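You operate a simulated robot arm through the tools that you are given. There is no shell and no other tool.

You are at the controls of a simulated robot arm. One attempt, no reset.

JOB
Swap the grey tray in side 27 for the green one; cover it again.
Fine: side 27 of the long blue box; leave the grey tray on the bench.
Where things are to end (x, y in the base frame): wide green tray within 0.04 m of [0.32, 0.8].

It is judged by the outcome, as a careful person would: the job done as asked, and still so three seconds after it is handed in. It fails if anything else is knocked over, pushed out of place, dropped, spilled or broken. A push-on lid holds only when it is set on centred and level and pressed home; a screw cap is set on level and turned clockwise until tight.

ROBOT AND FRAMES
A 7-joint arm with a two-finger parallel gripper, fixed in place. Base frame: the origin is on the floor under the middle of its stand, x ahead of it, y to its left, z up; the work surface is at about z = 0.86. Units: m, rad, N and s.
It reaches about 1.247 m from its shoulder. Its first joint turns from -2.304 to 2.304 rad. Payload 3.91 kg.
The tool frame sits at the grasp point between the pads (the TCP): z along the fingers, y along the line on which they close. The tips reach 0.03 m beyond it. The gripper opens to 0.11 m. The fingers are 0.02 m wide and 0.01 m thick; the gripper's body (0.048 by 0.112 m) begins 0.055 m behind the TCP.
Orientation is that of the tool frame in the base frame, as [roll, pitch, yaw] about the fixed x, y, z axes, in that order (R = Rz(yaw) Ry(pitch) Rx(roll)). With the fingers straight down and closing along the base's y, the tool's x points along the base's -x, its y along +y and its z along -z.

CONTROLS
- The arm moves only by the tool drive_tool. Its argument "motion" is a list of rows, each a list of 6 numbers: the shift along the base's x, y, z in m, then the turn, a rotation vector about the base's x, y, z in rad. In form: [[x, y, z, rx, ry, rz], ...]. A call has 1 to 20 rows; each row shifts and turns the commanded pose from where the row before left it. "gripper" is the opening in per cent of the stroke, from 0 (shut) to 100 (fully open), set as the call begins (left out, the last holds). Rows are played at 5 a second. More than 0.05 m and 0.15 rad between two rows, or a gripper value outside its range, and nothing of the call is played. A pose out of reach is approached as far as the arm can. The call stops where the force on the tool passes 40 N (or 10 N more than at its start, if that is more) or the arm is blocked; 0.2 s more then pass. The fingers move at their own pace (about 0.108 m/s each) and stop on an object; they squeeze with about 25 N. The grip force told is the motor's: it shows also when the fingers shut on nothing. Time passes only in rows, and 0.2 s behind the last, so rows that do not move let the fingers close. The reply holds the time, the measured pose of the TCP, the force on the tool along the base axes, the opening and the grip force, in the units named above and with some noise, with the torque about the TCP (base axes, N m) and any sound that the robot's microphone picked up.
- Cameras (640 x 400 px; columns grow to the right, rows downward): "scene" is fixed at [0.4018, 0.6489, 1.4638]; the picture's right is [0.31, 0.95, 0.00], its down [0.92, -0.30, -0.25] and it looks along [-0.24, 0.08, -0.97] (base axes); focal length 214 px, centre (320, 200). "wrist" rides on the gripper at [0.072, 0.017, -0.103] in the tool frame; the picture's right is [-0.23, 0.97, 0.00], its down [-0.76, -0.18, -0.62] and it looks along [-0.61, -0.14, 0.78] (tool axes); focal length 222 px, centre (320, 200). There is no depth. A picture from a camera that has moved, and an enlarged one, comes with that camera's place and axes in the base frame and with its lens.
- get_image(camera): a new picture of that camera. The clock stands still meanwhile.
- zoom(camera, box): a new picture of the part [left, top, right, bottom] of that camera's present view, enlarged. The clock stands still meanwhile.
- sign_off(): hands the job in; it is judged then, once.

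Places have to be worked out from the pictures, the camera data and where the tool is seen. Open the gripper and draw the arm clear of the work before you hand the job in, unless the task says otherwise.

The tools are called after "Emit:" as name(argument=value, ...) on one line, values as JSON. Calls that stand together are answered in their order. drive_tool: Moves the arm, as the interface text tells. Its arguments: {"type":"object","properties":{"motion":{"type":"array","items":{"type":"array","items":{"type":"number"}}},"gripper":{"type":"number"}},"required":["motion"]} The other tools are called the same way: get_image (camera) takes a picture; zoom (camera, box) takes an enlarged picture of a part of a camera's view; sign_off () hands the job in.

At the start:

```text
t: 0.0
tool_pos: [0.2665, 0.5621, 1.1887]
ee_rot: [3.141, 0.001, -3.141]
contact_force: [0.3, -0.5, -0.6]
torque: [0.03, 0.01, -0.02]
opening: 0.11
grasp_force: 0.0
```

scene: 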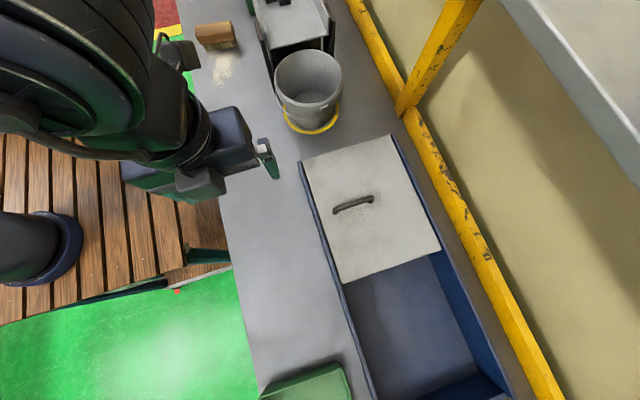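
wrist: 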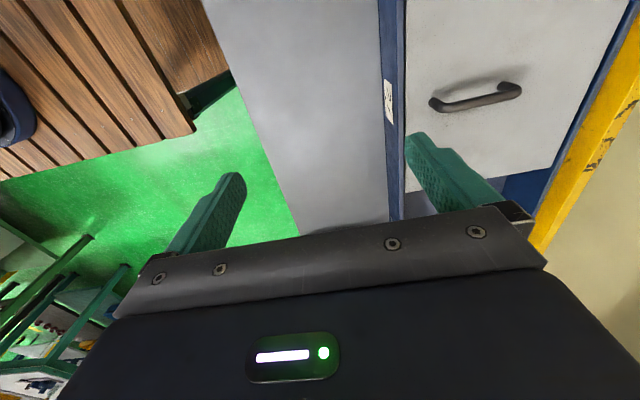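

I see a long blue box with a lid over one half, and a green tray at the bottom edge of the scene view. I'll take closer looks before moving.

Emit:
zoom(camera="scene", box=[240, 120, 560, 400])

Emit:
zoom(camera="wrist", box=[340, 0, 640, 240])

Emit:
zoom(camera="scene", box=[180, 0, 420, 150])

```text
1.43 times, centred on (400, 260) of scene
camera zoom: at [0.4018, 0.6489, 1.4638], right [0.31, 0.95, 0.0], down [0.92, -0.3, -0.25], along [-0.24, 0.08, -0.97], focal length 306 px, centre (206, 114)
```

zoom: 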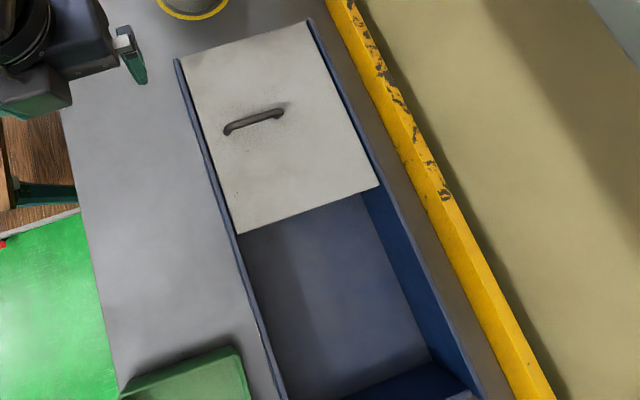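

```text
1.67 times, centred on (490, 120) of wrist
camera zoom: at [0.1957, 0.5791, 1.2922], right [0.23, 0.97, 0.0], down [0.76, -0.18, 0.62], along [0.61, -0.14, -0.78], focal length 370 px, centre (37, 333)
```

zoom: 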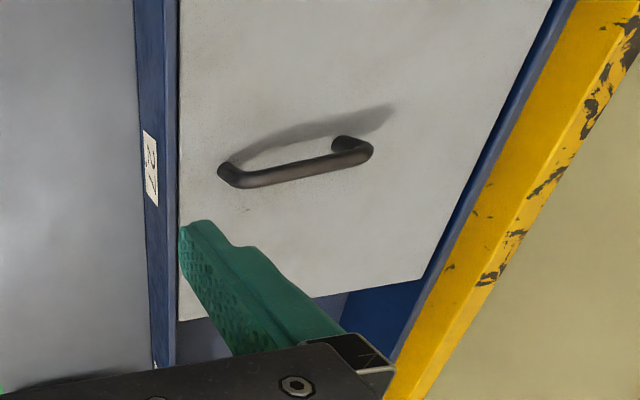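

```text
2.67 times, centred on (300, 75) of scene
camera zoom: at [0.4018, 0.6489, 1.4638], right [0.31, 0.95, 0.0], down [0.92, -0.3, -0.25], along [-0.24, 0.08, -0.97], focal length 572 px, centre (373, 533)
```

zoom: 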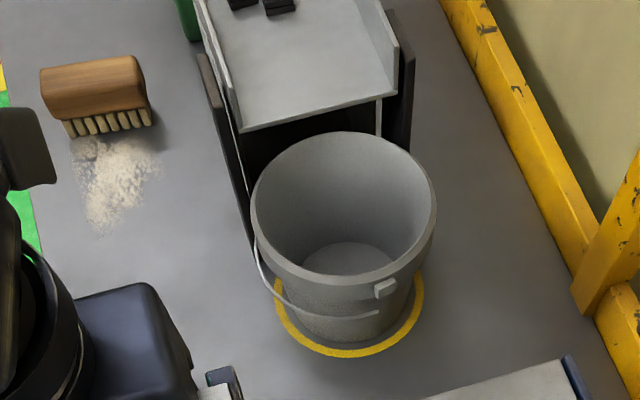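

The label on the near wall beside the lid reads 27, so side 27 is under the lid, centred around (0.32, 0.80). I'll move ahead along x, staying high, to see the green tray and the box's open side.

Emit:
drive_tool(motion=[[0.05, 0, 0, 0, 0, 0], [0.05, 0, 0, 0, 0, 0], [0.05, 0, 0, 0, 0, 0], [0.04, 0, 0, 0, 0, 0], [0, 0, 0, 0, 0, 0]])

```text
t: 1.2
tool_pos: [0.4523, 0.562, 1.1901]
ee_rot: [3.141, 0.001, 3.14]
contact_force: [0.2, 0.1, 0.6]
torque: [-0.01, -0.01, -0.01]
opening: 0.1099
grasp_force: 0.1
```

The arm is now at x = 0.45, so I'll take both views.

Emit:
get_image(camera="wrist")

Emit:
get_image(camera="scene")

```text
taken
camera wrist: at [0.3824, 0.5786, 1.2936], right [0.23, 0.97, 0.0], down [0.76, -0.18, 0.62], along [0.61, -0.14, -0.78], focal length 222 px, centre (320, 200)
```

wrist: 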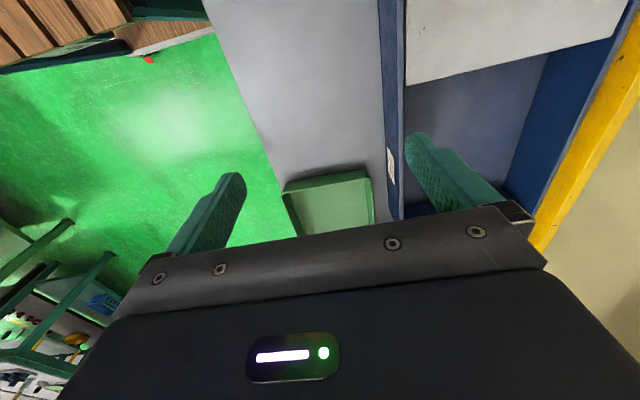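

```text
taken
```

scene: 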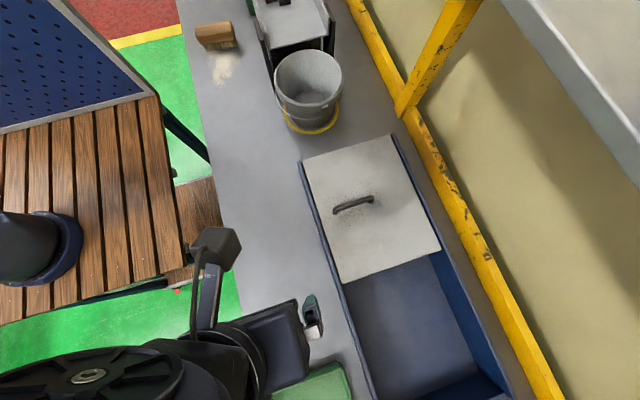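

The green tray sits on the bench just ahead, so I'll zoom in on it, the second label and the lid edge.

Emit:
zoom(camera="wrist", box=[240, 120, 440, 245])

Emit:
zoom(camera="wrist", box=[370, 0, 640, 170])

Emit:
zoom(camera="scene", box=[290, 120, 450, 220])

Emit:
zoom(camera="scene", box=[320, 220, 480, 320])

```text
3.20 times, centred on (340, 182) of wrist
camera zoom: at [0.3824, 0.5786, 1.2936], right [0.23, 0.97, 0.0], down [0.76, -0.18, 0.62], along [0.61, -0.14, -0.78], focal length 711 px, centre (256, 256)
```

zoom: 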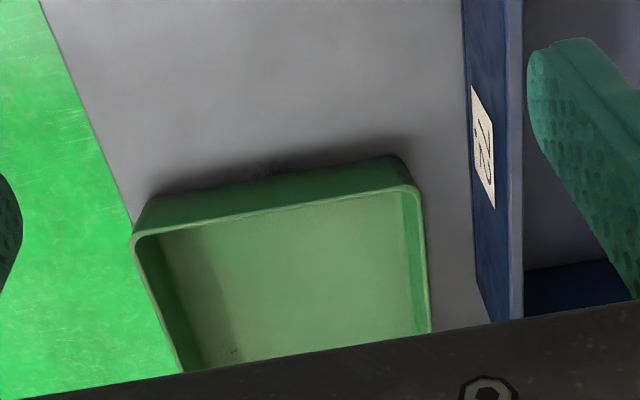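

```text
2.35 times, centred on (505, 85) of wrist
camera zoom: at [0.3824, 0.5786, 1.2936], right [0.23, 0.97, 0.0], down [0.76, -0.18, 0.62], along [0.61, -0.14, -0.78], focal length 523 px, centre (-115, 471)
```

zoom: 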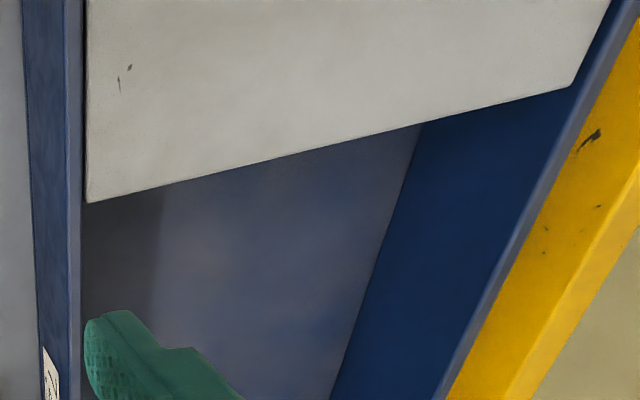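

```text
4.00 times, centred on (370, 170) of scene
camera zoom: at [0.4018, 0.6489, 1.4638], right [0.31, 0.95, 0.0], down [0.92, -0.3, -0.25], along [-0.24, 0.08, -0.97], focal length 858 px, centre (120, 320)
```

zoom: 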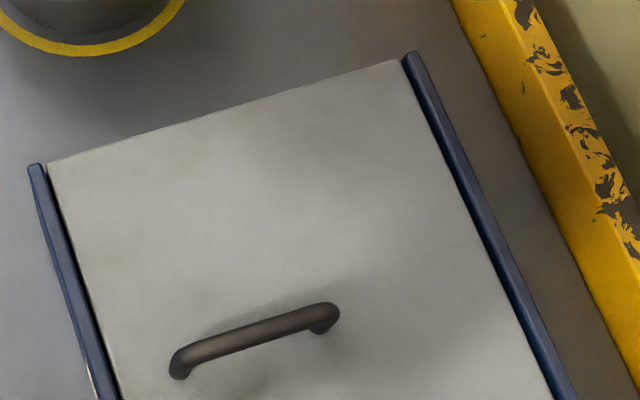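

```text
4.00 times, centred on (400, 270) of scene
camera zoom: at [0.4018, 0.6489, 1.4638], right [0.31, 0.95, 0.0], down [0.92, -0.3, -0.25], along [-0.24, 0.08, -0.97], focal length 858 px, centre (0, -80)
```

zoom: 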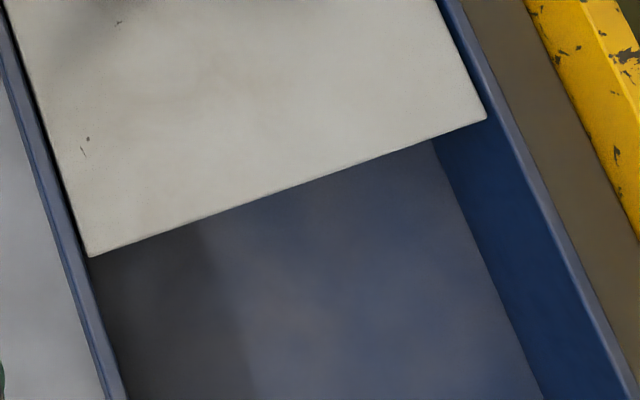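

The second label is on the open side, further along x. I'll zoom in hard to read it and to see how the lid's edges sit against the walls.

Emit:
zoom(camera="wrist", box=[380, 140, 404, 190])

Emit:
zoom(camera="wrist", box=[375, 60, 439, 100])

Emit:
zoom(camera="wrist", box=[576, 10, 640, 50])

Emit:
zoom(camera="scene", box=[416, 235, 464, 265])

Emit:
zoom(camera="scene", box=[290, 150, 338, 180])

Emit:
zoom(camera="scene", box=[320, 180, 400, 230])

```text
8.00 times, centred on (392, 165) of wrist
camera zoom: at [0.3824, 0.5786, 1.2936], right [0.23, 0.97, 0.0], down [0.76, -0.18, 0.62], along [0.61, -0.14, -0.78], focal length 1777 px, centre (-256, 480)
```

zoom: 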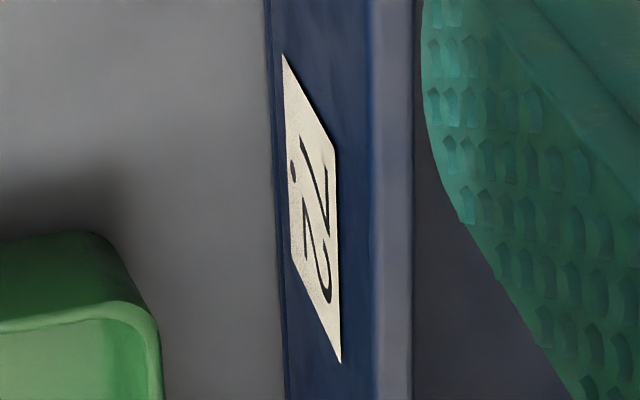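

```text
10.00 times, centred on (407, 80) of wrist
camera zoom: at [0.3824, 0.5786, 1.2936], right [0.23, 0.97, 0.0], down [0.76, -0.18, 0.62], along [0.61, -0.14, -0.78], focal length 2221 px, centre (-550, 1400)
```

zoom: 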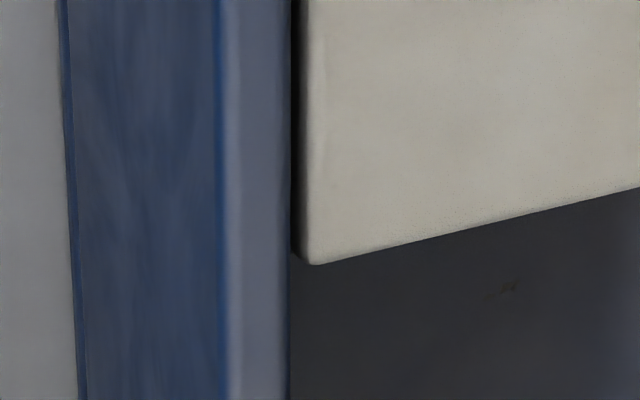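

```text
10.00 times, centred on (608, 30) of wrist
camera zoom: at [0.3824, 0.5786, 1.2936], right [0.23, 0.97, 0.0], down [0.76, -0.18, 0.62], along [0.61, -0.14, -0.78], focal length 2221 px, centre (-2560, 1900)
```

zoom: 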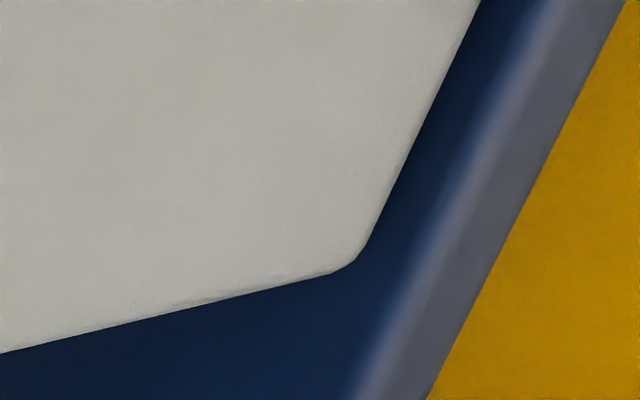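

```text
13.33 times, centred on (440, 250) of scene
camera zoom: at [0.4018, 0.6489, 1.4638], right [0.31, 0.95, 0.0], down [0.92, -0.3, -0.25], along [-0.24, 0.08, -0.97], focal length 2860 px, centre (-1280, -467)
```

zoom: 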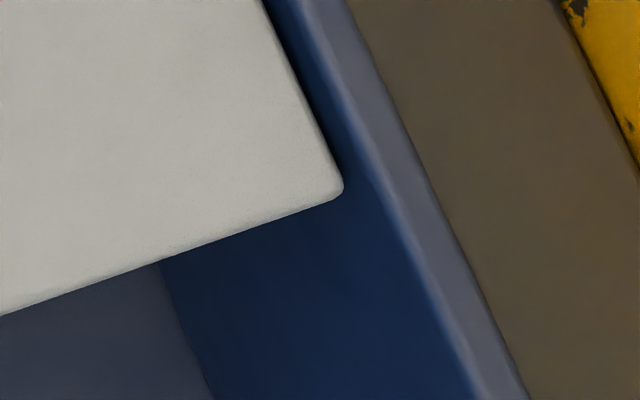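

```text
13.33 times, centred on (314, 165) of scene
camera zoom: at [0.4018, 0.6489, 1.4638], right [0.31, 0.95, 0.0], down [0.92, -0.3, -0.25], along [-0.24, 0.08, -0.97], focal length 2860 px, centre (400, 667)
```

zoom: 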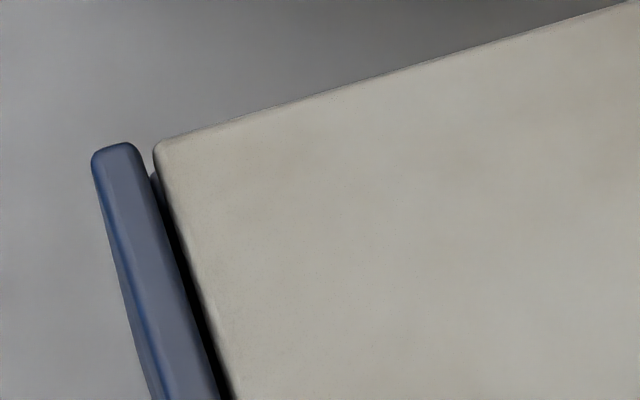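

```text
8.00 times, centred on (360, 205) of scene
camera zoom: at [0.4018, 0.6489, 1.4638], right [0.31, 0.95, 0.0], down [0.92, -0.3, -0.25], along [-0.24, 0.08, -0.97], focal length 1716 px, centre (0, 160)
```

zoom: 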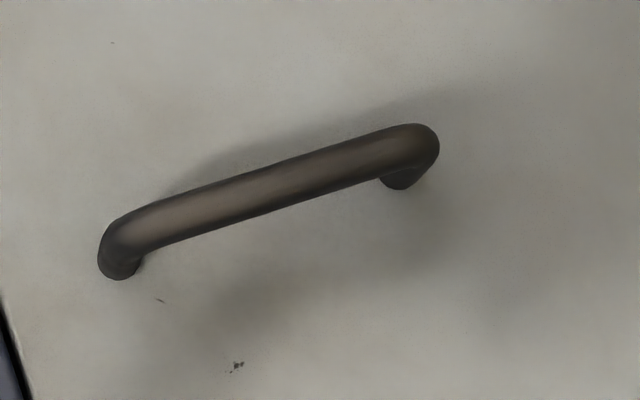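

The lid lies loose between the side walls with small gaps, and its bar handle runs along y. I'll turn the tool 90° about z, so the fingers close along x for the bar and the camera looks towards +y into the box.

Emit:
drive_tool(motion=[[0, 0, 0, 0, 0, 0.1428], [0, 0, 0, 0, 0, 0.1428], [0, 0, 0, 0, 0, 0.1428], [0, 0, 0, 0, 0, 0.1428], [0, 0, 0, 0, 0, 0.1428], [0, 0, 0, 0, 0, 0.1428], [0, 0, 0, 0, 0, 0.1428], [0, 0, 0, 0, 0, 0.1428], [0, 0, 0, 0, 0, 0.1428], [0, 0, 0, 0, 0, 0.1428], [0, 0, 0, 0, 0, 0.1428], [0, 0, 0, 0, 0, 0]])

Emit:
get_image(camera="wrist")

```text
t: 3.8
tool_pos: [0.4553, 0.562, 1.1872]
ee_rot: [-3.141, -0.001, -1.569]
contact_force: [0.3, 0.5, 0.4]
torque: [0.0, -0.02, 0.0]
opening: 0.11
grasp_force: 0.1
```

```text
taken
camera wrist: at [0.4414, 0.4892, 1.2915], right [-0.97, 0.23, 0.0], down [0.18, 0.76, 0.62], along [0.14, 0.61, -0.78], focal length 222 px, centre (320, 200)
```

wrist: 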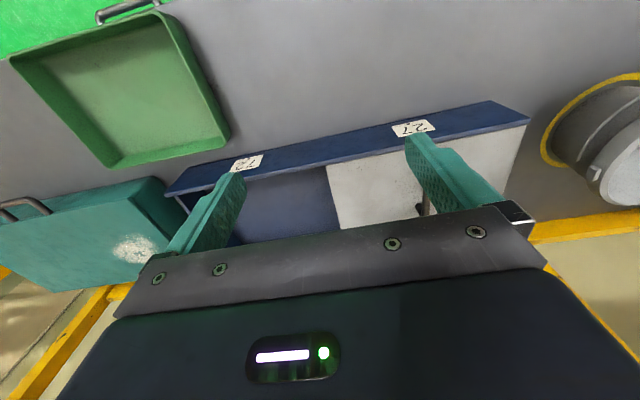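

This gives a clear view of both labels and the whole green tray, though the picture is upside down. I'll zoom in on each part.

Emit:
zoom(camera="wrist", box=[380, 110, 444, 150])

Emit:
zoom(camera="wrist", box=[215, 145, 279, 185])

Emit:
zoom(camera="wrist", box=[0, 0, 256, 160])

Emit:
zoom(camera="wrist", box=[220, 150, 440, 240])

Emit:
zoom(camera="wrist", box=[440, 90, 568, 170])

```text
10.00 times, centred on (412, 130) of wrist
camera zoom: at [0.4414, 0.4892, 1.2915], right [-0.97, 0.23, 0.0], down [0.18, 0.76, 0.62], along [0.14, 0.61, -0.78], focal length 2221 px, centre (-600, 900)
```

zoom: 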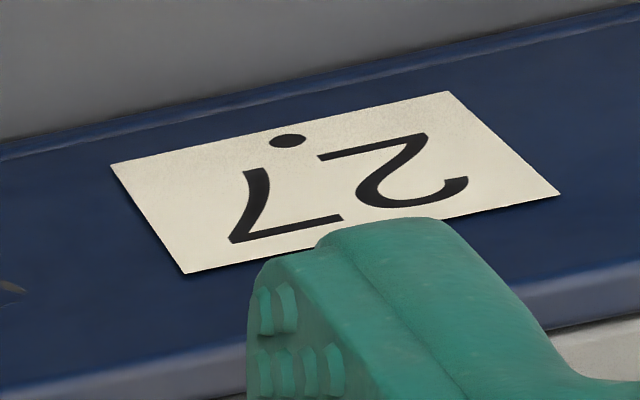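

```text
10.00 times, centred on (247, 165) of wrist
camera zoom: at [0.4414, 0.4892, 1.2915], right [-0.97, 0.23, 0.0], down [0.18, 0.76, 0.62], along [0.14, 0.61, -0.78], focal length 2221 px, centre (1050, 550)
```

zoom: 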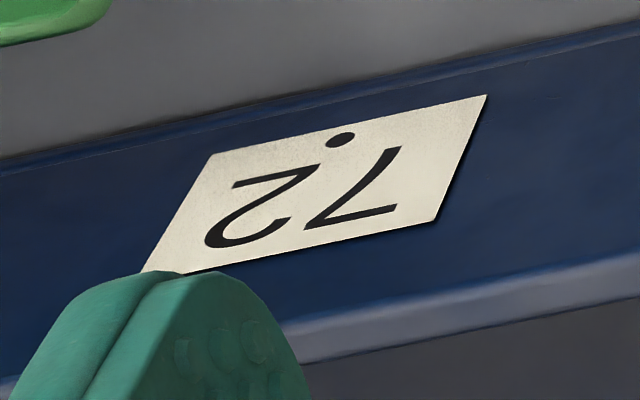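

```text
2.50 times, centred on (128, 80) of wrist
camera zoom: at [0.4414, 0.4892, 1.2915], right [-0.97, 0.23, 0.0], down [0.18, 0.76, 0.62], along [0.14, 0.61, -0.78], focal length 555 px, centre (800, 500)
```

zoom: 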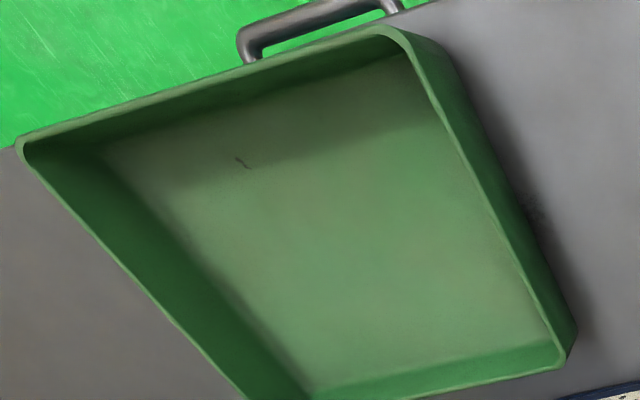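

```text
2.91 times, centred on (330, 195) of wrist
camera zoom: at [0.4414, 0.4892, 1.2915], right [-0.97, 0.23, 0.0], down [0.18, 0.76, 0.62], along [0.14, 0.61, -0.78], focal length 646 px, centre (291, 214)
```

zoom: 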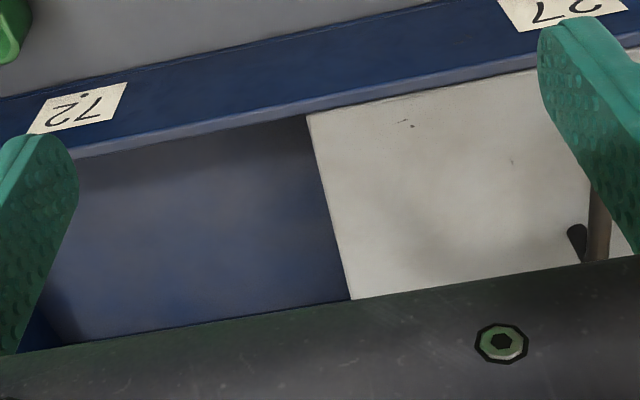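

```text
5.00 times, centred on (504, 130) of wrist
camera zoom: at [0.4414, 0.4892, 1.2915], right [-0.97, 0.23, 0.0], down [0.18, 0.76, 0.62], along [0.14, 0.61, -0.78], focal length 1111 px, centre (-600, 550)
```

zoom: 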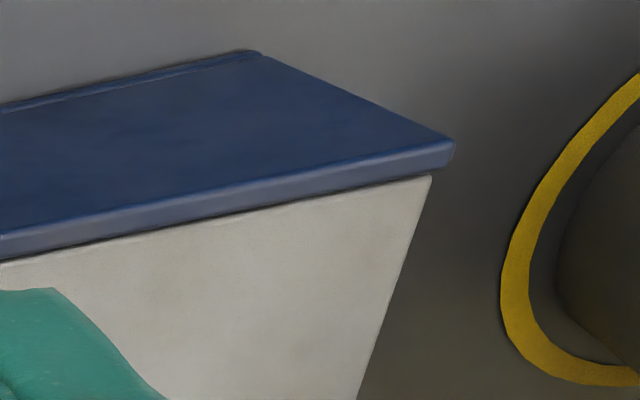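

The labels confirm it: 27 is the lidded side at x≈0.31 and 72 is the open side at x≈0.61. The green tray is about 0.26 x 0.18 m, centred near (0.77, 0.52). Next I'll move further along +x to see the tray from above and look under the lid's edge.

Emit:
drive_tool(motion=[[0.05, 0, 0, 0, 0, 0], [0.05, 0, 0, 0, 0, 0], [0.05, 0, 0, 0, 0, 0], [0.05, 0, 0, 0, 0, 0], [0.03, 0, 0, 0, 0, 0], [0, 0, 0, 0, 0, 0]])

Emit:
get_image(camera="wrist")

Emit:
zoom(camera="wrist", box=[360, 90, 616, 250])

Emit:
zoom(camera="wrist", box=[80, 0, 336, 160])

```text
t: 5.2
tool_pos: [0.6882, 0.5614, 1.1861]
ee_rot: [-3.141, -0.001, -1.573]
contact_force: [-0.5, 0.2, 0.5]
torque: [0.0, 0.01, 0.02]
opening: 0.1099
grasp_force: 0.1
```

```text
taken
camera wrist: at [0.6718, 0.4884, 1.2902], right [-0.97, 0.23, 0.0], down [0.18, 0.76, 0.62], along [0.14, 0.61, -0.78], focal length 222 px, centre (320, 200)
```

wrist: 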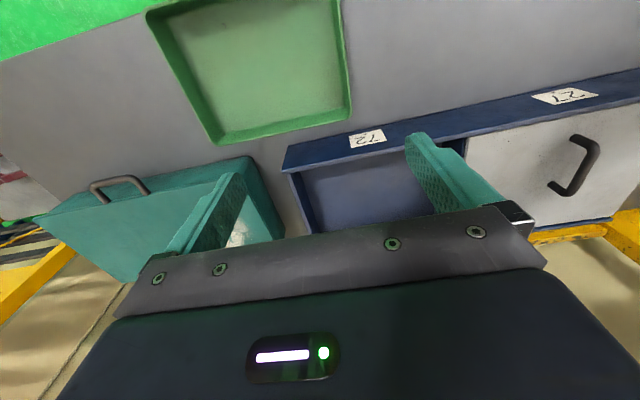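

```text
2.50 times, centred on (488, 170) of wrist
camera zoom: at [0.6718, 0.4884, 1.2902], right [-0.97, 0.23, 0.0], down [0.18, 0.76, 0.62], along [0.14, 0.61, -0.78], focal length 555 px, centre (-100, 275)
```

zoom: 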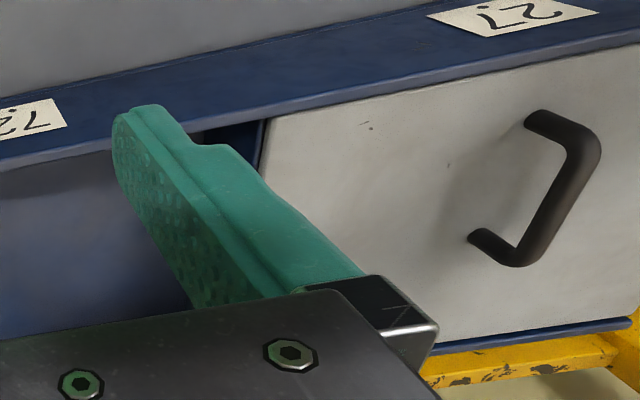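

```text
2.50 times, centred on (208, 80) of wrist
camera zoom: at [0.6718, 0.4884, 1.2902], right [-0.97, 0.23, 0.0], down [0.18, 0.76, 0.62], along [0.14, 0.61, -0.78], focal length 555 px, centre (600, 500)
```

zoom: 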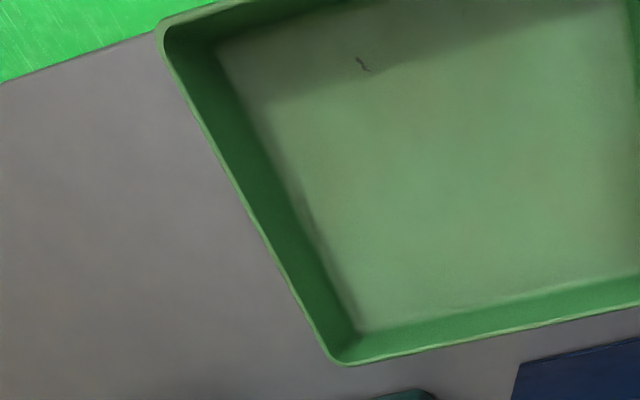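

There's a partition just under the lid's +x edge, and a teal toolbox near (0.81, 0.64) that I need to stay clear of. I'll back off in −y to check the tray's near wall and the metal handle seen beside it.

Emit:
drive_tool(motion=[[0, -0.05, 0, 0, 0, 0], [0.03, -0.05, 0, 0, 0, 0], [0.03, -0.05, 0, 0, 0, 0], [0, -0.04, 0, 0, 0, 0], [0, 0, 0, 0, 0, 0]])

Emit:
get_image(camera="wrist")

Emit:
get_image(camera="scene")

```text
refused: row 2 steps farther than a row can; nothing moved
```

```text
taken
camera wrist: at [0.6718, 0.4884, 1.2902], right [-0.97, 0.23, 0.0], down [0.18, 0.76, 0.62], along [0.14, 0.61, -0.78], focal length 222 px, centre (320, 200)
```

wrist: 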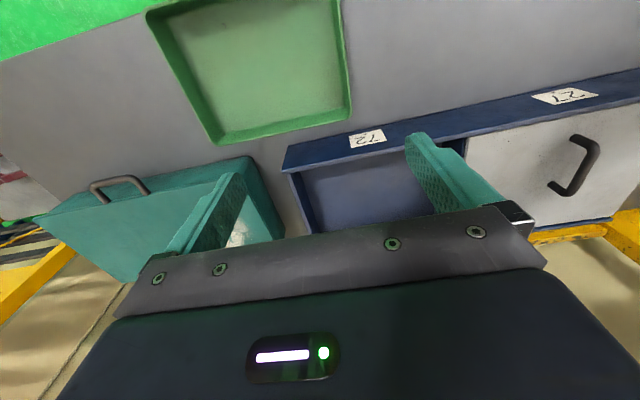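

```text
taken
```

scene: 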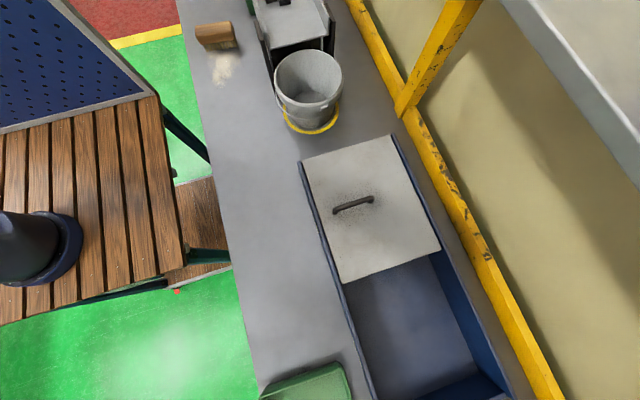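

The second row's combined step was over 0.05 m and the call was refused, so I'll use smaller steps.

Emit:
drive_tool(motion=[[0.01, -0.045, 0, 0, 0, 0], [0.01, -0.045, 0, 0, 0, 0], [0.01, -0.045, 0, 0, 0, 0], [0.01, -0.045, 0, 0, 0, 0], [0.01, -0.03, 0, 0, 0, 0], [0, 0, 0, 0, 0, 0]])

Emit:
get_image(camera="wrist")

Emit:
zoom(camera="scene", box=[310, 240, 566, 400])

```text
t: 6.6
tool_pos: [0.735, 0.3494, 1.1901]
ee_rot: [3.141, 0.0, -1.574]
contact_force: [-0.3, 0.5, 0.1]
torque: [0.03, 0.01, 0.0]
opening: 0.1098
grasp_force: 0.0
```

```text
taken
camera wrist: at [0.7209, 0.2772, 1.2926], right [-0.97, 0.23, 0.0], down [0.18, 0.76, 0.62], along [0.14, 0.61, -0.78], focal length 222 px, centre (320, 200)
```

wrist: 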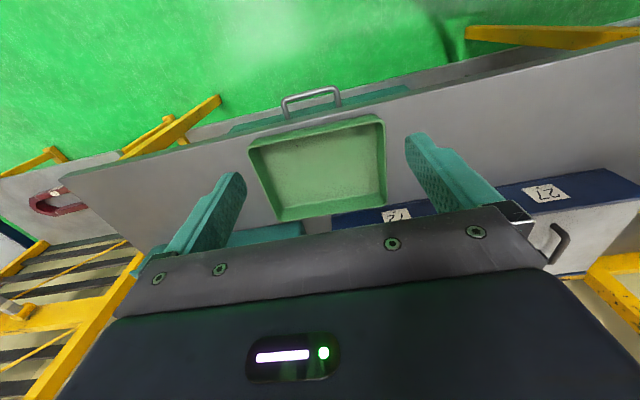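

```text
2.50 times, centred on (438, 320) of scene
camera zoom: at [0.4018, 0.6489, 1.4638], right [0.31, 0.95, 0.0], down [0.92, -0.3, -0.25], along [-0.24, 0.08, -0.97], focal length 536 px, centre (25, -100)
```

zoom: 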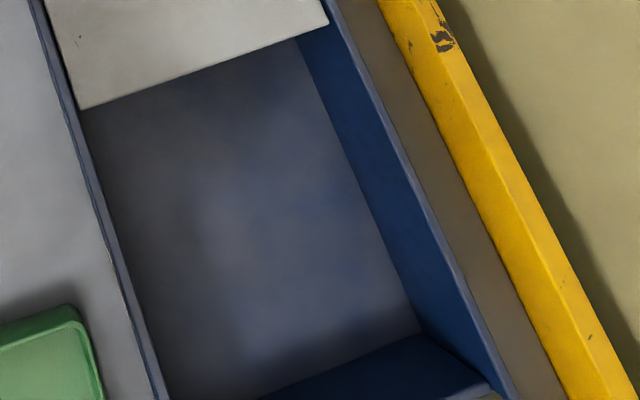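

The metal handle belongs to a drawer under the bench, not the tray. Side 72 is empty, and the bench strip in front of the box is free. The lid's bar runs along y at x≈0.317, y 0.715–0.803, z≈0.992, while the lid's centre is near (0.319, 0.799). I'll move above the bar's end nearest that centre and look.

Emit:
drive_tool(motion=[[-0.032, 0.034, 0, 0, 0, 0], [-0.032, 0.034, 0, 0, 0, 0], [-0.032, 0.034, 0, 0, 0, 0], [-0.032, 0.034, 0, 0, 0, 0], [-0.032, 0.034, 0, 0, 0, 0], [-0.032, 0.034, 0, 0, 0, 0], [-0.032, 0.034, 0, 0, 0, 0], [-0.032, 0.034, 0, 0, 0, 0], [-0.032, 0.034, 0, 0, 0, 0], [-0.032, 0.034, 0, 0, 0, 0], [-0.032, 0.034, -0.01, 0, 0, 0], [-0.032, 0.034, -0.02, 0, 0, 0], [-0.034, 0.03, -0.01, 0, 0, 0], [0, 0, 0, 0, 0, 0]])

Emit:
get_image(camera="wrist")

Emit:
get_image(camera="scene")

```text
refused: row 12 steps farther than a row can; nothing moved
```

```text
taken
camera wrist: at [0.7209, 0.2772, 1.2926], right [-0.97, 0.23, 0.0], down [0.18, 0.76, 0.62], along [0.14, 0.61, -0.78], focal length 222 px, centre (320, 200)
```

wrist: 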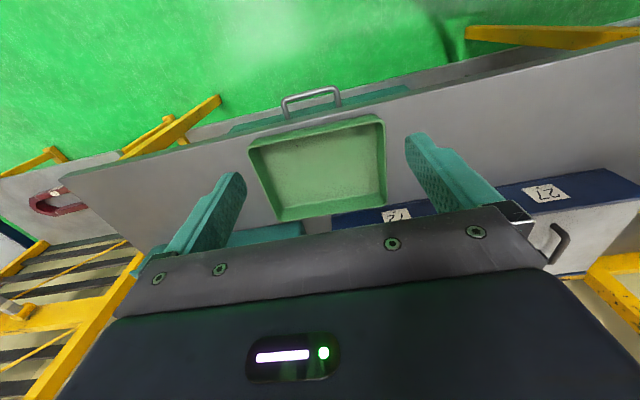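

```text
taken
```

scene: 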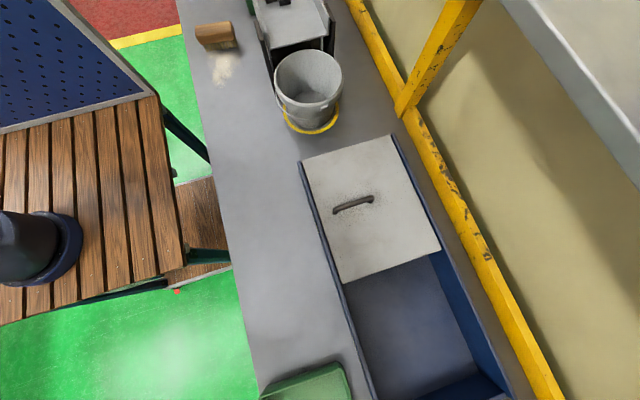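

One row was slightly over the step limit, so I'll resend this with level moves first and the descent in separate rows.

Emit:
drive_tool(motion=[[-0.032, 0.034, 0, 0, 0, 0], [-0.032, 0.034, 0, 0, 0, 0], [-0.032, 0.034, 0, 0, 0, 0], [-0.032, 0.034, 0, 0, 0, 0], [-0.032, 0.034, 0, 0, 0, 0], [-0.032, 0.034, 0, 0, 0, 0], [-0.032, 0.034, 0, 0, 0, 0], [-0.032, 0.034, 0, 0, 0, 0], [-0.032, 0.034, 0, 0, 0, 0], [-0.032, 0.034, 0, 0, 0, 0], [-0.032, 0.034, 0, 0, 0, 0], [-0.032, 0.034, 0, 0, 0, 0], [-0.034, 0.031, 0, 0, 0, 0], [0, 0, -0.04, 0, 0, 0], [0, 0, 0, 0, 0, 0]])

Emit:
get_image(camera="wrist")

Emit:
get_image(camera="scene")

```text
t: 9.8
tool_pos: [0.3194, 0.7914, 1.1475]
ee_rot: [3.141, -0.001, -1.573]
contact_force: [0.7, 0.8, 0.2]
torque: [0.01, 0.02, 0.02]
opening: 0.11
grasp_force: 0.1
```

```text
taken
camera wrist: at [0.3048, 0.7189, 1.2516], right [-0.97, 0.23, 0.0], down [0.18, 0.76, 0.62], along [0.14, 0.61, -0.78], focal length 222 px, centre (320, 200)
```

wrist: 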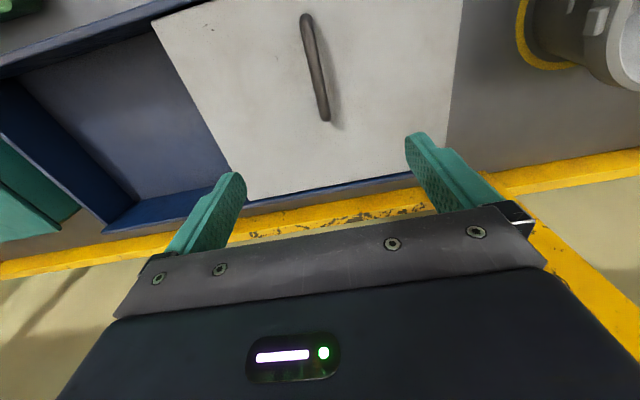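

```text
taken
```

scene: 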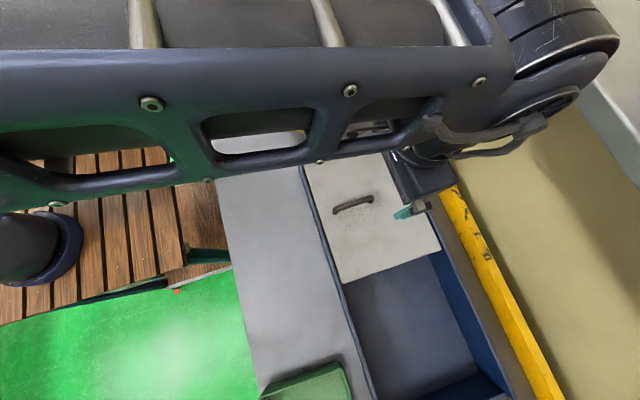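

The picture agrees with my estimate: the bar is at x≈0.316, from y 0.716 to about 0.80. I'll zoom in on the far end of the bar and the lid's far edges before descending.

Emit:
zoom(camera="wrist", box=[280, 0, 376, 130])

Emit:
zoom(camera="wrist", box=[230, 150, 294, 210])

Emit:
zoom(camera="wrist", box=[60, 150, 260, 240])

```text
3.08 times, centred on (328, 65) of wrist
camera zoom: at [0.3048, 0.7189, 1.2516], right [-0.97, 0.23, 0.0], down [0.18, 0.76, 0.62], along [0.14, 0.61, -0.78], focal length 684 px, centre (295, 615)
```

zoom: 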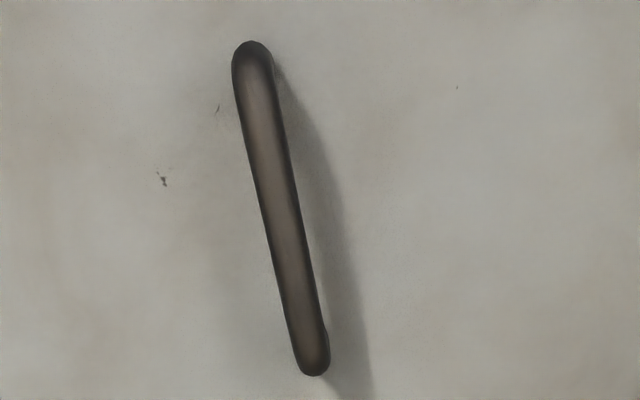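

```text
6.67 times, centred on (262, 180) of wrist
camera zoom: at [0.3048, 0.7189, 1.2516], right [-0.97, 0.23, 0.0], down [0.18, 0.76, 0.62], along [0.14, 0.61, -0.78], focal length 1481 px, centre (707, 333)
```

zoom: 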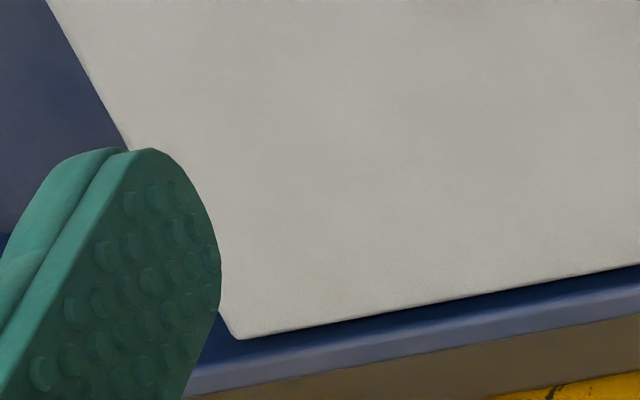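

```text
3.20 times, centred on (160, 195) of wrist
camera zoom: at [0.3048, 0.7189, 1.2516], right [-0.97, 0.23, 0.0], down [0.18, 0.76, 0.62], along [0.14, 0.61, -0.78], focal length 711 px, centre (832, 216)
```

zoom: 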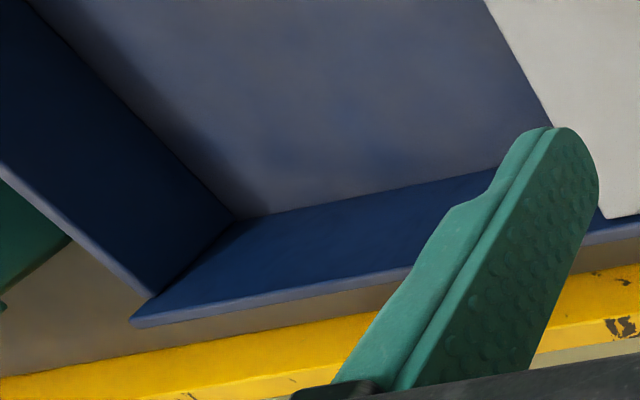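

The end walls and partition sit a little lower than the side walls, so the lid rests on them between the sides. I'll descend over the bar at y≈0.79, stopping with the tips beside it.

Emit:
drive_tool(motion=[[-0.002, -0.001, -0.04, 0, 0, 0], [0, 0, -0.04, 0, 0, 0], [0, 0, -0.03, 0, 0, 0], [0, 0, -0.02, 0, 0, 0], [0, 0, -0.01, 0, 0, 0], [0, 0, 0, 0, 0, 0]])

Emit:
get_image(camera="wrist")

Emit:
zoom(camera="scene", box=[290, 140, 482, 260])

```text
t: 11.2
tool_pos: [0.3157, 0.7895, 1.0098]
ee_rot: [3.142, -0.001, -1.572]
contact_force: [-0.5, 0.1, -0.3]
torque: [0.01, 0.01, 0.03]
opening: 0.1102
grasp_force: 0.0
```

```text
taken
camera wrist: at [0.3019, 0.7168, 1.1124], right [-0.97, 0.23, 0.0], down [0.18, 0.76, 0.62], along [0.14, 0.61, -0.78], focal length 222 px, centre (320, 200)
```

wrist: 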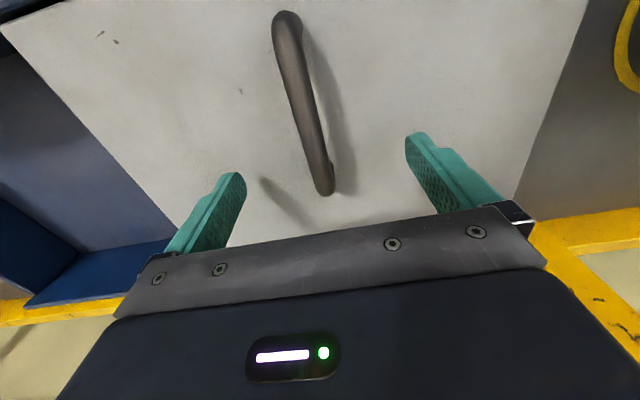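

```text
3.33 times, centred on (386, 200) of scene
camera zoom: at [0.4018, 0.6489, 1.4638], right [0.31, 0.95, 0.0], down [0.92, -0.3, -0.25], along [-0.24, 0.08, -0.97], focal length 715 px, centre (100, 200)
```

zoom: 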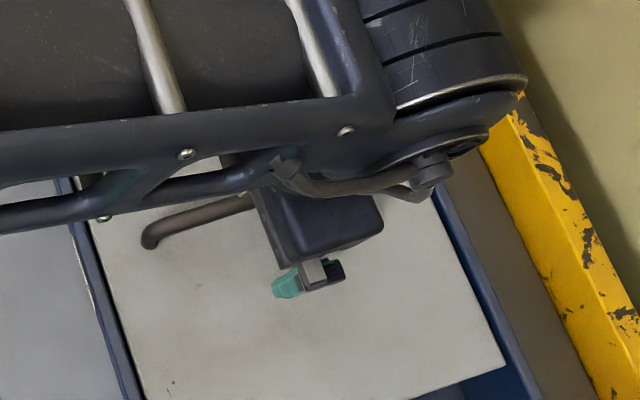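

The tips straddle the bar centrally, with the bar about 0.02 m below the TCP. I'll lower 9 mm more, then close on it.

Emit:
drive_tool(motion=[[0, 0, -0.005, 0, 0, 0], [0, 0, -0.004, 0, 0, 0], [0, 0, 0, 0, 0, 0]])

Emit:
drive_tool(motion=[[0, 0, 0, 0, 0, 0], [0, 0, 0, 0, 0, 0], [0, 0, 0, 0, 0, 0], [0, 0, 0, 0, 0, 0]], gripper=0)

Emit:
get_image(camera="wrist")

```text
t: 12.0
tool_pos: [0.315, 0.7895, 0.9996]
ee_rot: [-3.141, 0.0, -1.574]
contact_force: [-1.0, 0.2, 0.2]
torque: [-0.02, 0.01, -0.01]
opening: 0.1099
grasp_force: 0.1
```

```text
t: 13.0
tool_pos: [0.3162, 0.7888, 1.0001]
ee_rot: [-3.14, 0.001, -1.572]
contact_force: [0.3, 0.5, -0.3]
torque: [-0.01, -0.05, 0.08]
opening: 0.0128
grasp_force: 44.8
```

```text
taken
camera wrist: at [0.301, 0.7172, 1.1034], right [-0.97, 0.23, 0.0], down [0.18, 0.76, 0.62], along [0.14, 0.61, -0.78], focal length 222 px, centre (320, 200)
```

wrist: 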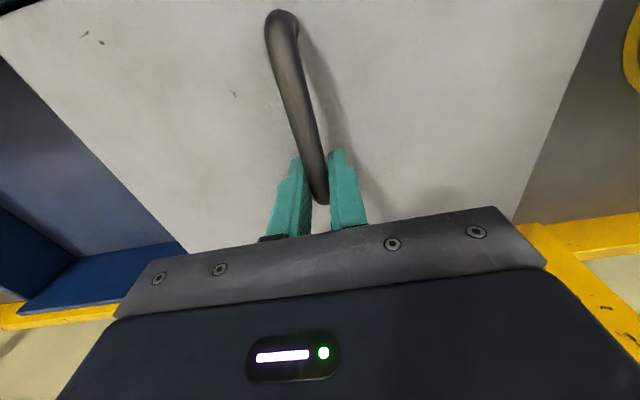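

The bar is held with a 12.8 mm opening, and the lid at rest corresponds to TCP ≈ (0.316, 0.789, 1.000). I'll lift gently in small steps and watch the force.

Emit:
drive_tool(motion=[[0, 0, 0.005, 0, 0, 0], [0, 0, 0.005, 0, 0, 0], [0, 0, 0.005, 0, 0, 0], [0, 0, 0.005, 0, 0, 0], [0, 0, 0, 0, 0, 0]])

Emit:
get_image(camera="wrist")

Emit:
get_image(camera="scene")

```text
t: 13.6
tool_pos: [0.3151, 0.7887, 1.0005]
ee_rot: [3.139, -0.007, -1.571]
contact_force: [0.3, 14.1, -12.0]
torque: [1.39, 0.0, 0.01]
opening: 0.0123
grasp_force: 44.8
stopped in row 2: the force on the tool passed its limit at 44 N (the readings are from after the stop); the commanded pose is now the measured one
```

```text
taken
camera wrist: at [0.3008, 0.7177, 1.105], right [-0.97, 0.23, 0.0], down [0.18, 0.77, 0.62], along [0.14, 0.6, -0.79], focal length 222 px, centre (320, 200)
```

wrist: 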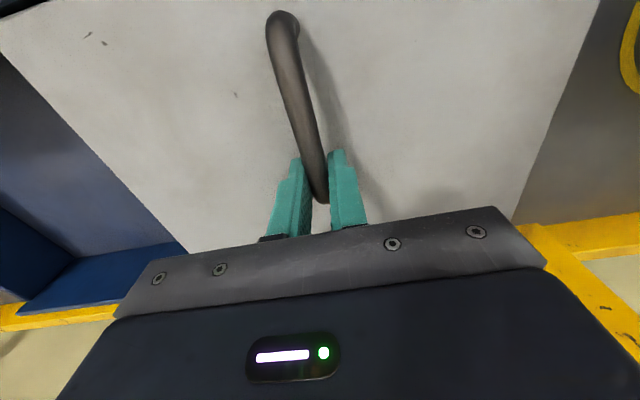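

```text
taken
```

scene: 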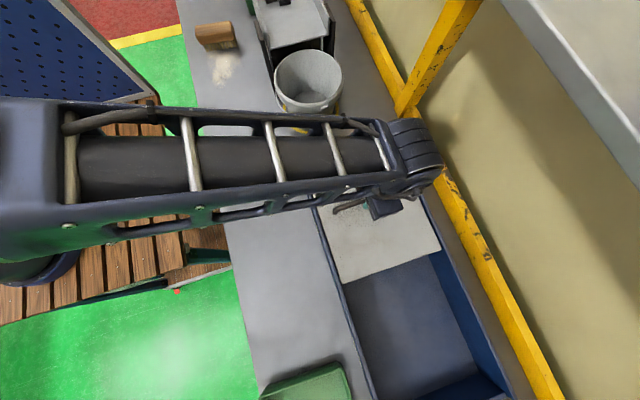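

The lid didn't rise; the force hit 44 N with no movement, so it isn't a simple lift-off. It's probably captured in rails and slides along x. I'll relax first, then test a small slide towards +x.

Emit:
drive_tool(motion=[[0, 0, -0.001, 0, 0, 0], [0, 0, 0, 0, 0, 0], [0, 0, 0, 0, 0, 0]])

```text
t: 14.3
tool_pos: [0.3152, 0.7877, 0.9995]
ee_rot: [3.141, -0.004, -1.571]
contact_force: [2.2, 26.4, -3.4]
torque: [0.17, -0.02, 0.04]
opening: 0.0127
grasp_force: 44.9
```

A 26 N side load in y remains from the re-set commanded pose. I'll nudge +y to relieve it before testing the slide.

Emit:
drive_tool(motion=[[0, 0.001, 0, 0, 0, 0], [0, 0, 0, 0, 0, 0]])

```text
t: 14.9
tool_pos: [0.3143, 0.7887, 0.9998]
ee_rot: [-3.141, -0.009, -1.571]
contact_force: [0.2, 7.8, 0.0]
torque: [-0.03, -0.03, 0.03]
opening: 0.0128
grasp_force: 45.0
```

The load is down to 8 N. I'll test a gentle slide in +x with 3 mm steps.

Emit:
drive_tool(motion=[[0.003, 0.0004, 0, 0, 0, 0], [0.003, 0, 0, 0, 0, 0], [0.003, 0, 0, 0, 0, 0], [0.003, 0, 0, 0, 0, 0], [0, 0, 0, 0, 0, 0]])

Emit:
get_image(camera="wrist")

```text
t: 16.1
tool_pos: [0.3274, 0.7889, 1.0]
ee_rot: [3.139, -0.007, -1.569]
contact_force: [-2.1, -2.1, -0.1]
torque: [-0.52, 0.03, 0.05]
opening: 0.0125
grasp_force: 45.0
```

```text
taken
camera wrist: at [0.3126, 0.7177, 1.1051], right [-0.97, 0.23, 0.0], down [0.18, 0.77, 0.62], along [0.14, 0.6, -0.79], focal length 222 px, centre (320, 200)
```

wrist: 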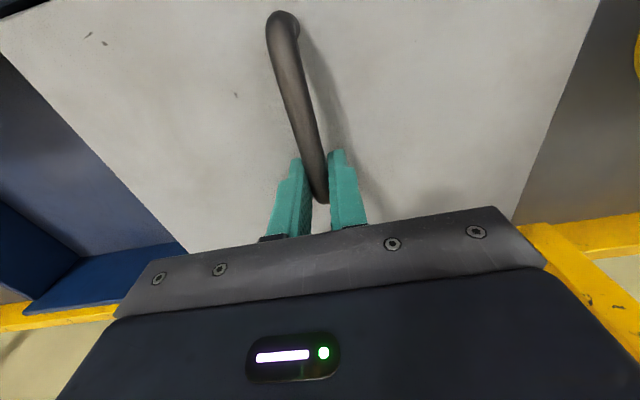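

The lid slides along x with only about 2 N of resistance and moves with the bar. I'll keep sliding it over side 72 in moderate steps.

Emit:
drive_tool(motion=[[0.01, 0, 0, 0, 0, 0], [0.02, 0, 0, 0, 0, 0], [0.02, 0, 0, 0, 0, 0], [0.02, 0, 0, 0, 0, 0], [0.02, 0, 0, 0, 0, 0], [0.01, 0, 0, 0, 0, 0], [0, 0, 0, 0, 0, 0]])

Emit:
get_image(camera="scene")

```text
t: 17.8
tool_pos: [0.4271, 0.7901, 1.0019]
ee_rot: [3.14, -0.008, -1.571]
contact_force: [1.3, 12.9, -9.2]
torque: [0.26, -0.05, 0.0]
opening: 0.0126
grasp_force: 44.7
```

```text
taken
```

scene: 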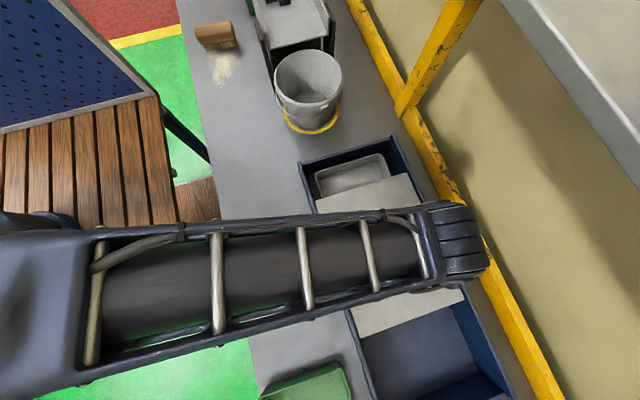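

The grey tray is showing in side 27. Small y and z loads are building, so I'll trim slightly and keep sliding.

Emit:
drive_tool(motion=[[0.01, 0.0005, -0.001, 0, 0, 0], [0.02, 0, 0, 0, 0, 0], [0.02, 0, 0, 0, 0, 0], [0.02, 0, 0, 0, 0, 0], [0.02, 0, 0, 0, 0, 0], [0.01, 0, 0, 0, 0, 0], [0, 0, 0, 0, 0, 0]])

```text
t: 19.4
tool_pos: [0.5283, 0.7873, 1.0001]
ee_rot: [3.139, -0.006, -1.57]
contact_force: [1.1, 9.8, 8.9]
torque: [0.04, -0.02, 0.04]
opening: 0.0129
grasp_force: 44.8
```

Sliding remains smooth at x = 0.528. I have about 0.09 m to go, so I'll trim and continue in smaller steps in case there's an end stop.

Emit:
drive_tool(motion=[[0.01, 0.0005, 0.0007, 0, 0, 0], [0.015, 0, 0, 0, 0, 0], [0.015, 0, 0, 0, 0, 0], [0.015, 0, 0, 0, 0, 0], [0.015, 0, 0, 0, 0, 0], [0.01, 0, 0, 0, 0, 0], [0, 0, 0, 0, 0, 0]])

Emit:
get_image(camera="scene")

Emit:
get_image(camera="wrist")

```text
t: 20.9
tool_pos: [0.608, 0.7887, 1.0019]
ee_rot: [3.139, -0.009, -1.573]
contact_force: [1.1, -27.5, 14.2]
torque: [-1.03, -0.03, 0.04]
opening: 0.0126
grasp_force: 45.0
```

```text
taken
```

scene: 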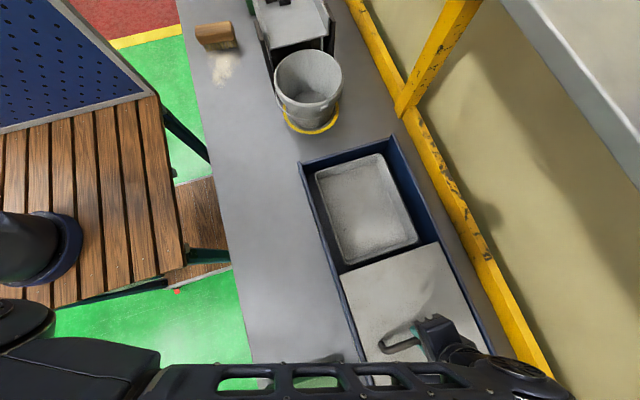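

```text
taken
camera wrist: at [0.5939, 0.7177, 1.1051], right [-0.97, 0.23, 0.0], down [0.18, 0.77, 0.62], along [0.14, 0.6, -0.79], focal length 222 px, centre (320, 200)
```

wrist: 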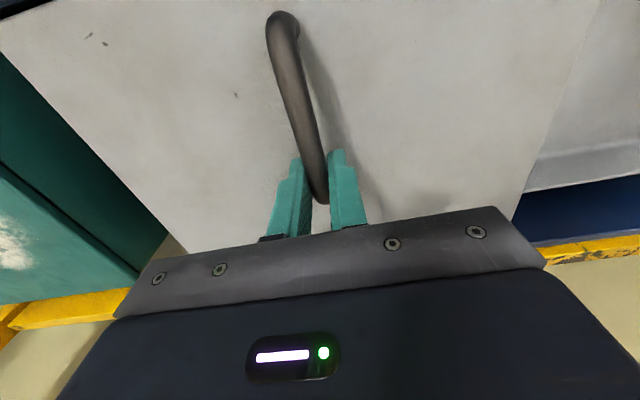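

Side 27 is now open and the grey tray shows fully inside. I'll relieve the y load, slide about 12 mm more to clear the compartment, then release.

Emit:
drive_tool(motion=[[0.004, -0.0009, -0.0007, 0, 0, 0], [0.004, 0, 0, 0, 0, 0], [0.004, 0, 0, 0, 0, 0], [0, 0, 0, 0, 0, 0]])

```text
t: 21.9
tool_pos: [0.6194, 0.7892, 1.0006]
ee_rot: [3.141, -0.005, -1.572]
contact_force: [0.3, -19.9, 16.7]
torque: [0.08, 0.01, 0.08]
opening: 0.0128
grasp_force: 45.3
```

The lid is now over side 72, with the bar at x≈0.619. I'll open the gripper and rise clear.

Emit:
drive_tool(motion=[[0, 0, 0, 0, 0, 0], [0, 0, 0, 0, 0, 0], [0, 0, 0, 0, 0, 0]], gripper=60)

Emit:
drive_tool(motion=[[0, 0, 0.02, 0, 0, 0], [0, 0, 0.04, 0, 0, 0], [0, 0, 0.05, 0, 0, 0], [0, 0, 0.05, 0, 0, 0], [0, 0, 0, 0, 0, 0]])

```text
t: 22.8
tool_pos: [0.6203, 0.7892, 0.9996]
ee_rot: [3.141, -0.008, -1.571]
contact_force: [0.0, 0.1, -0.5]
torque: [0.01, -0.01, 0.0]
opening: 0.0659
grasp_force: 0.0
```

```text
t: 23.9
tool_pos: [0.6195, 0.7887, 1.1595]
ee_rot: [3.14, -0.006, -1.571]
contact_force: [0.0, -0.3, 0.5]
torque: [0.01, -0.02, -0.05]
opening: 0.0661
grasp_force: 0.2
```

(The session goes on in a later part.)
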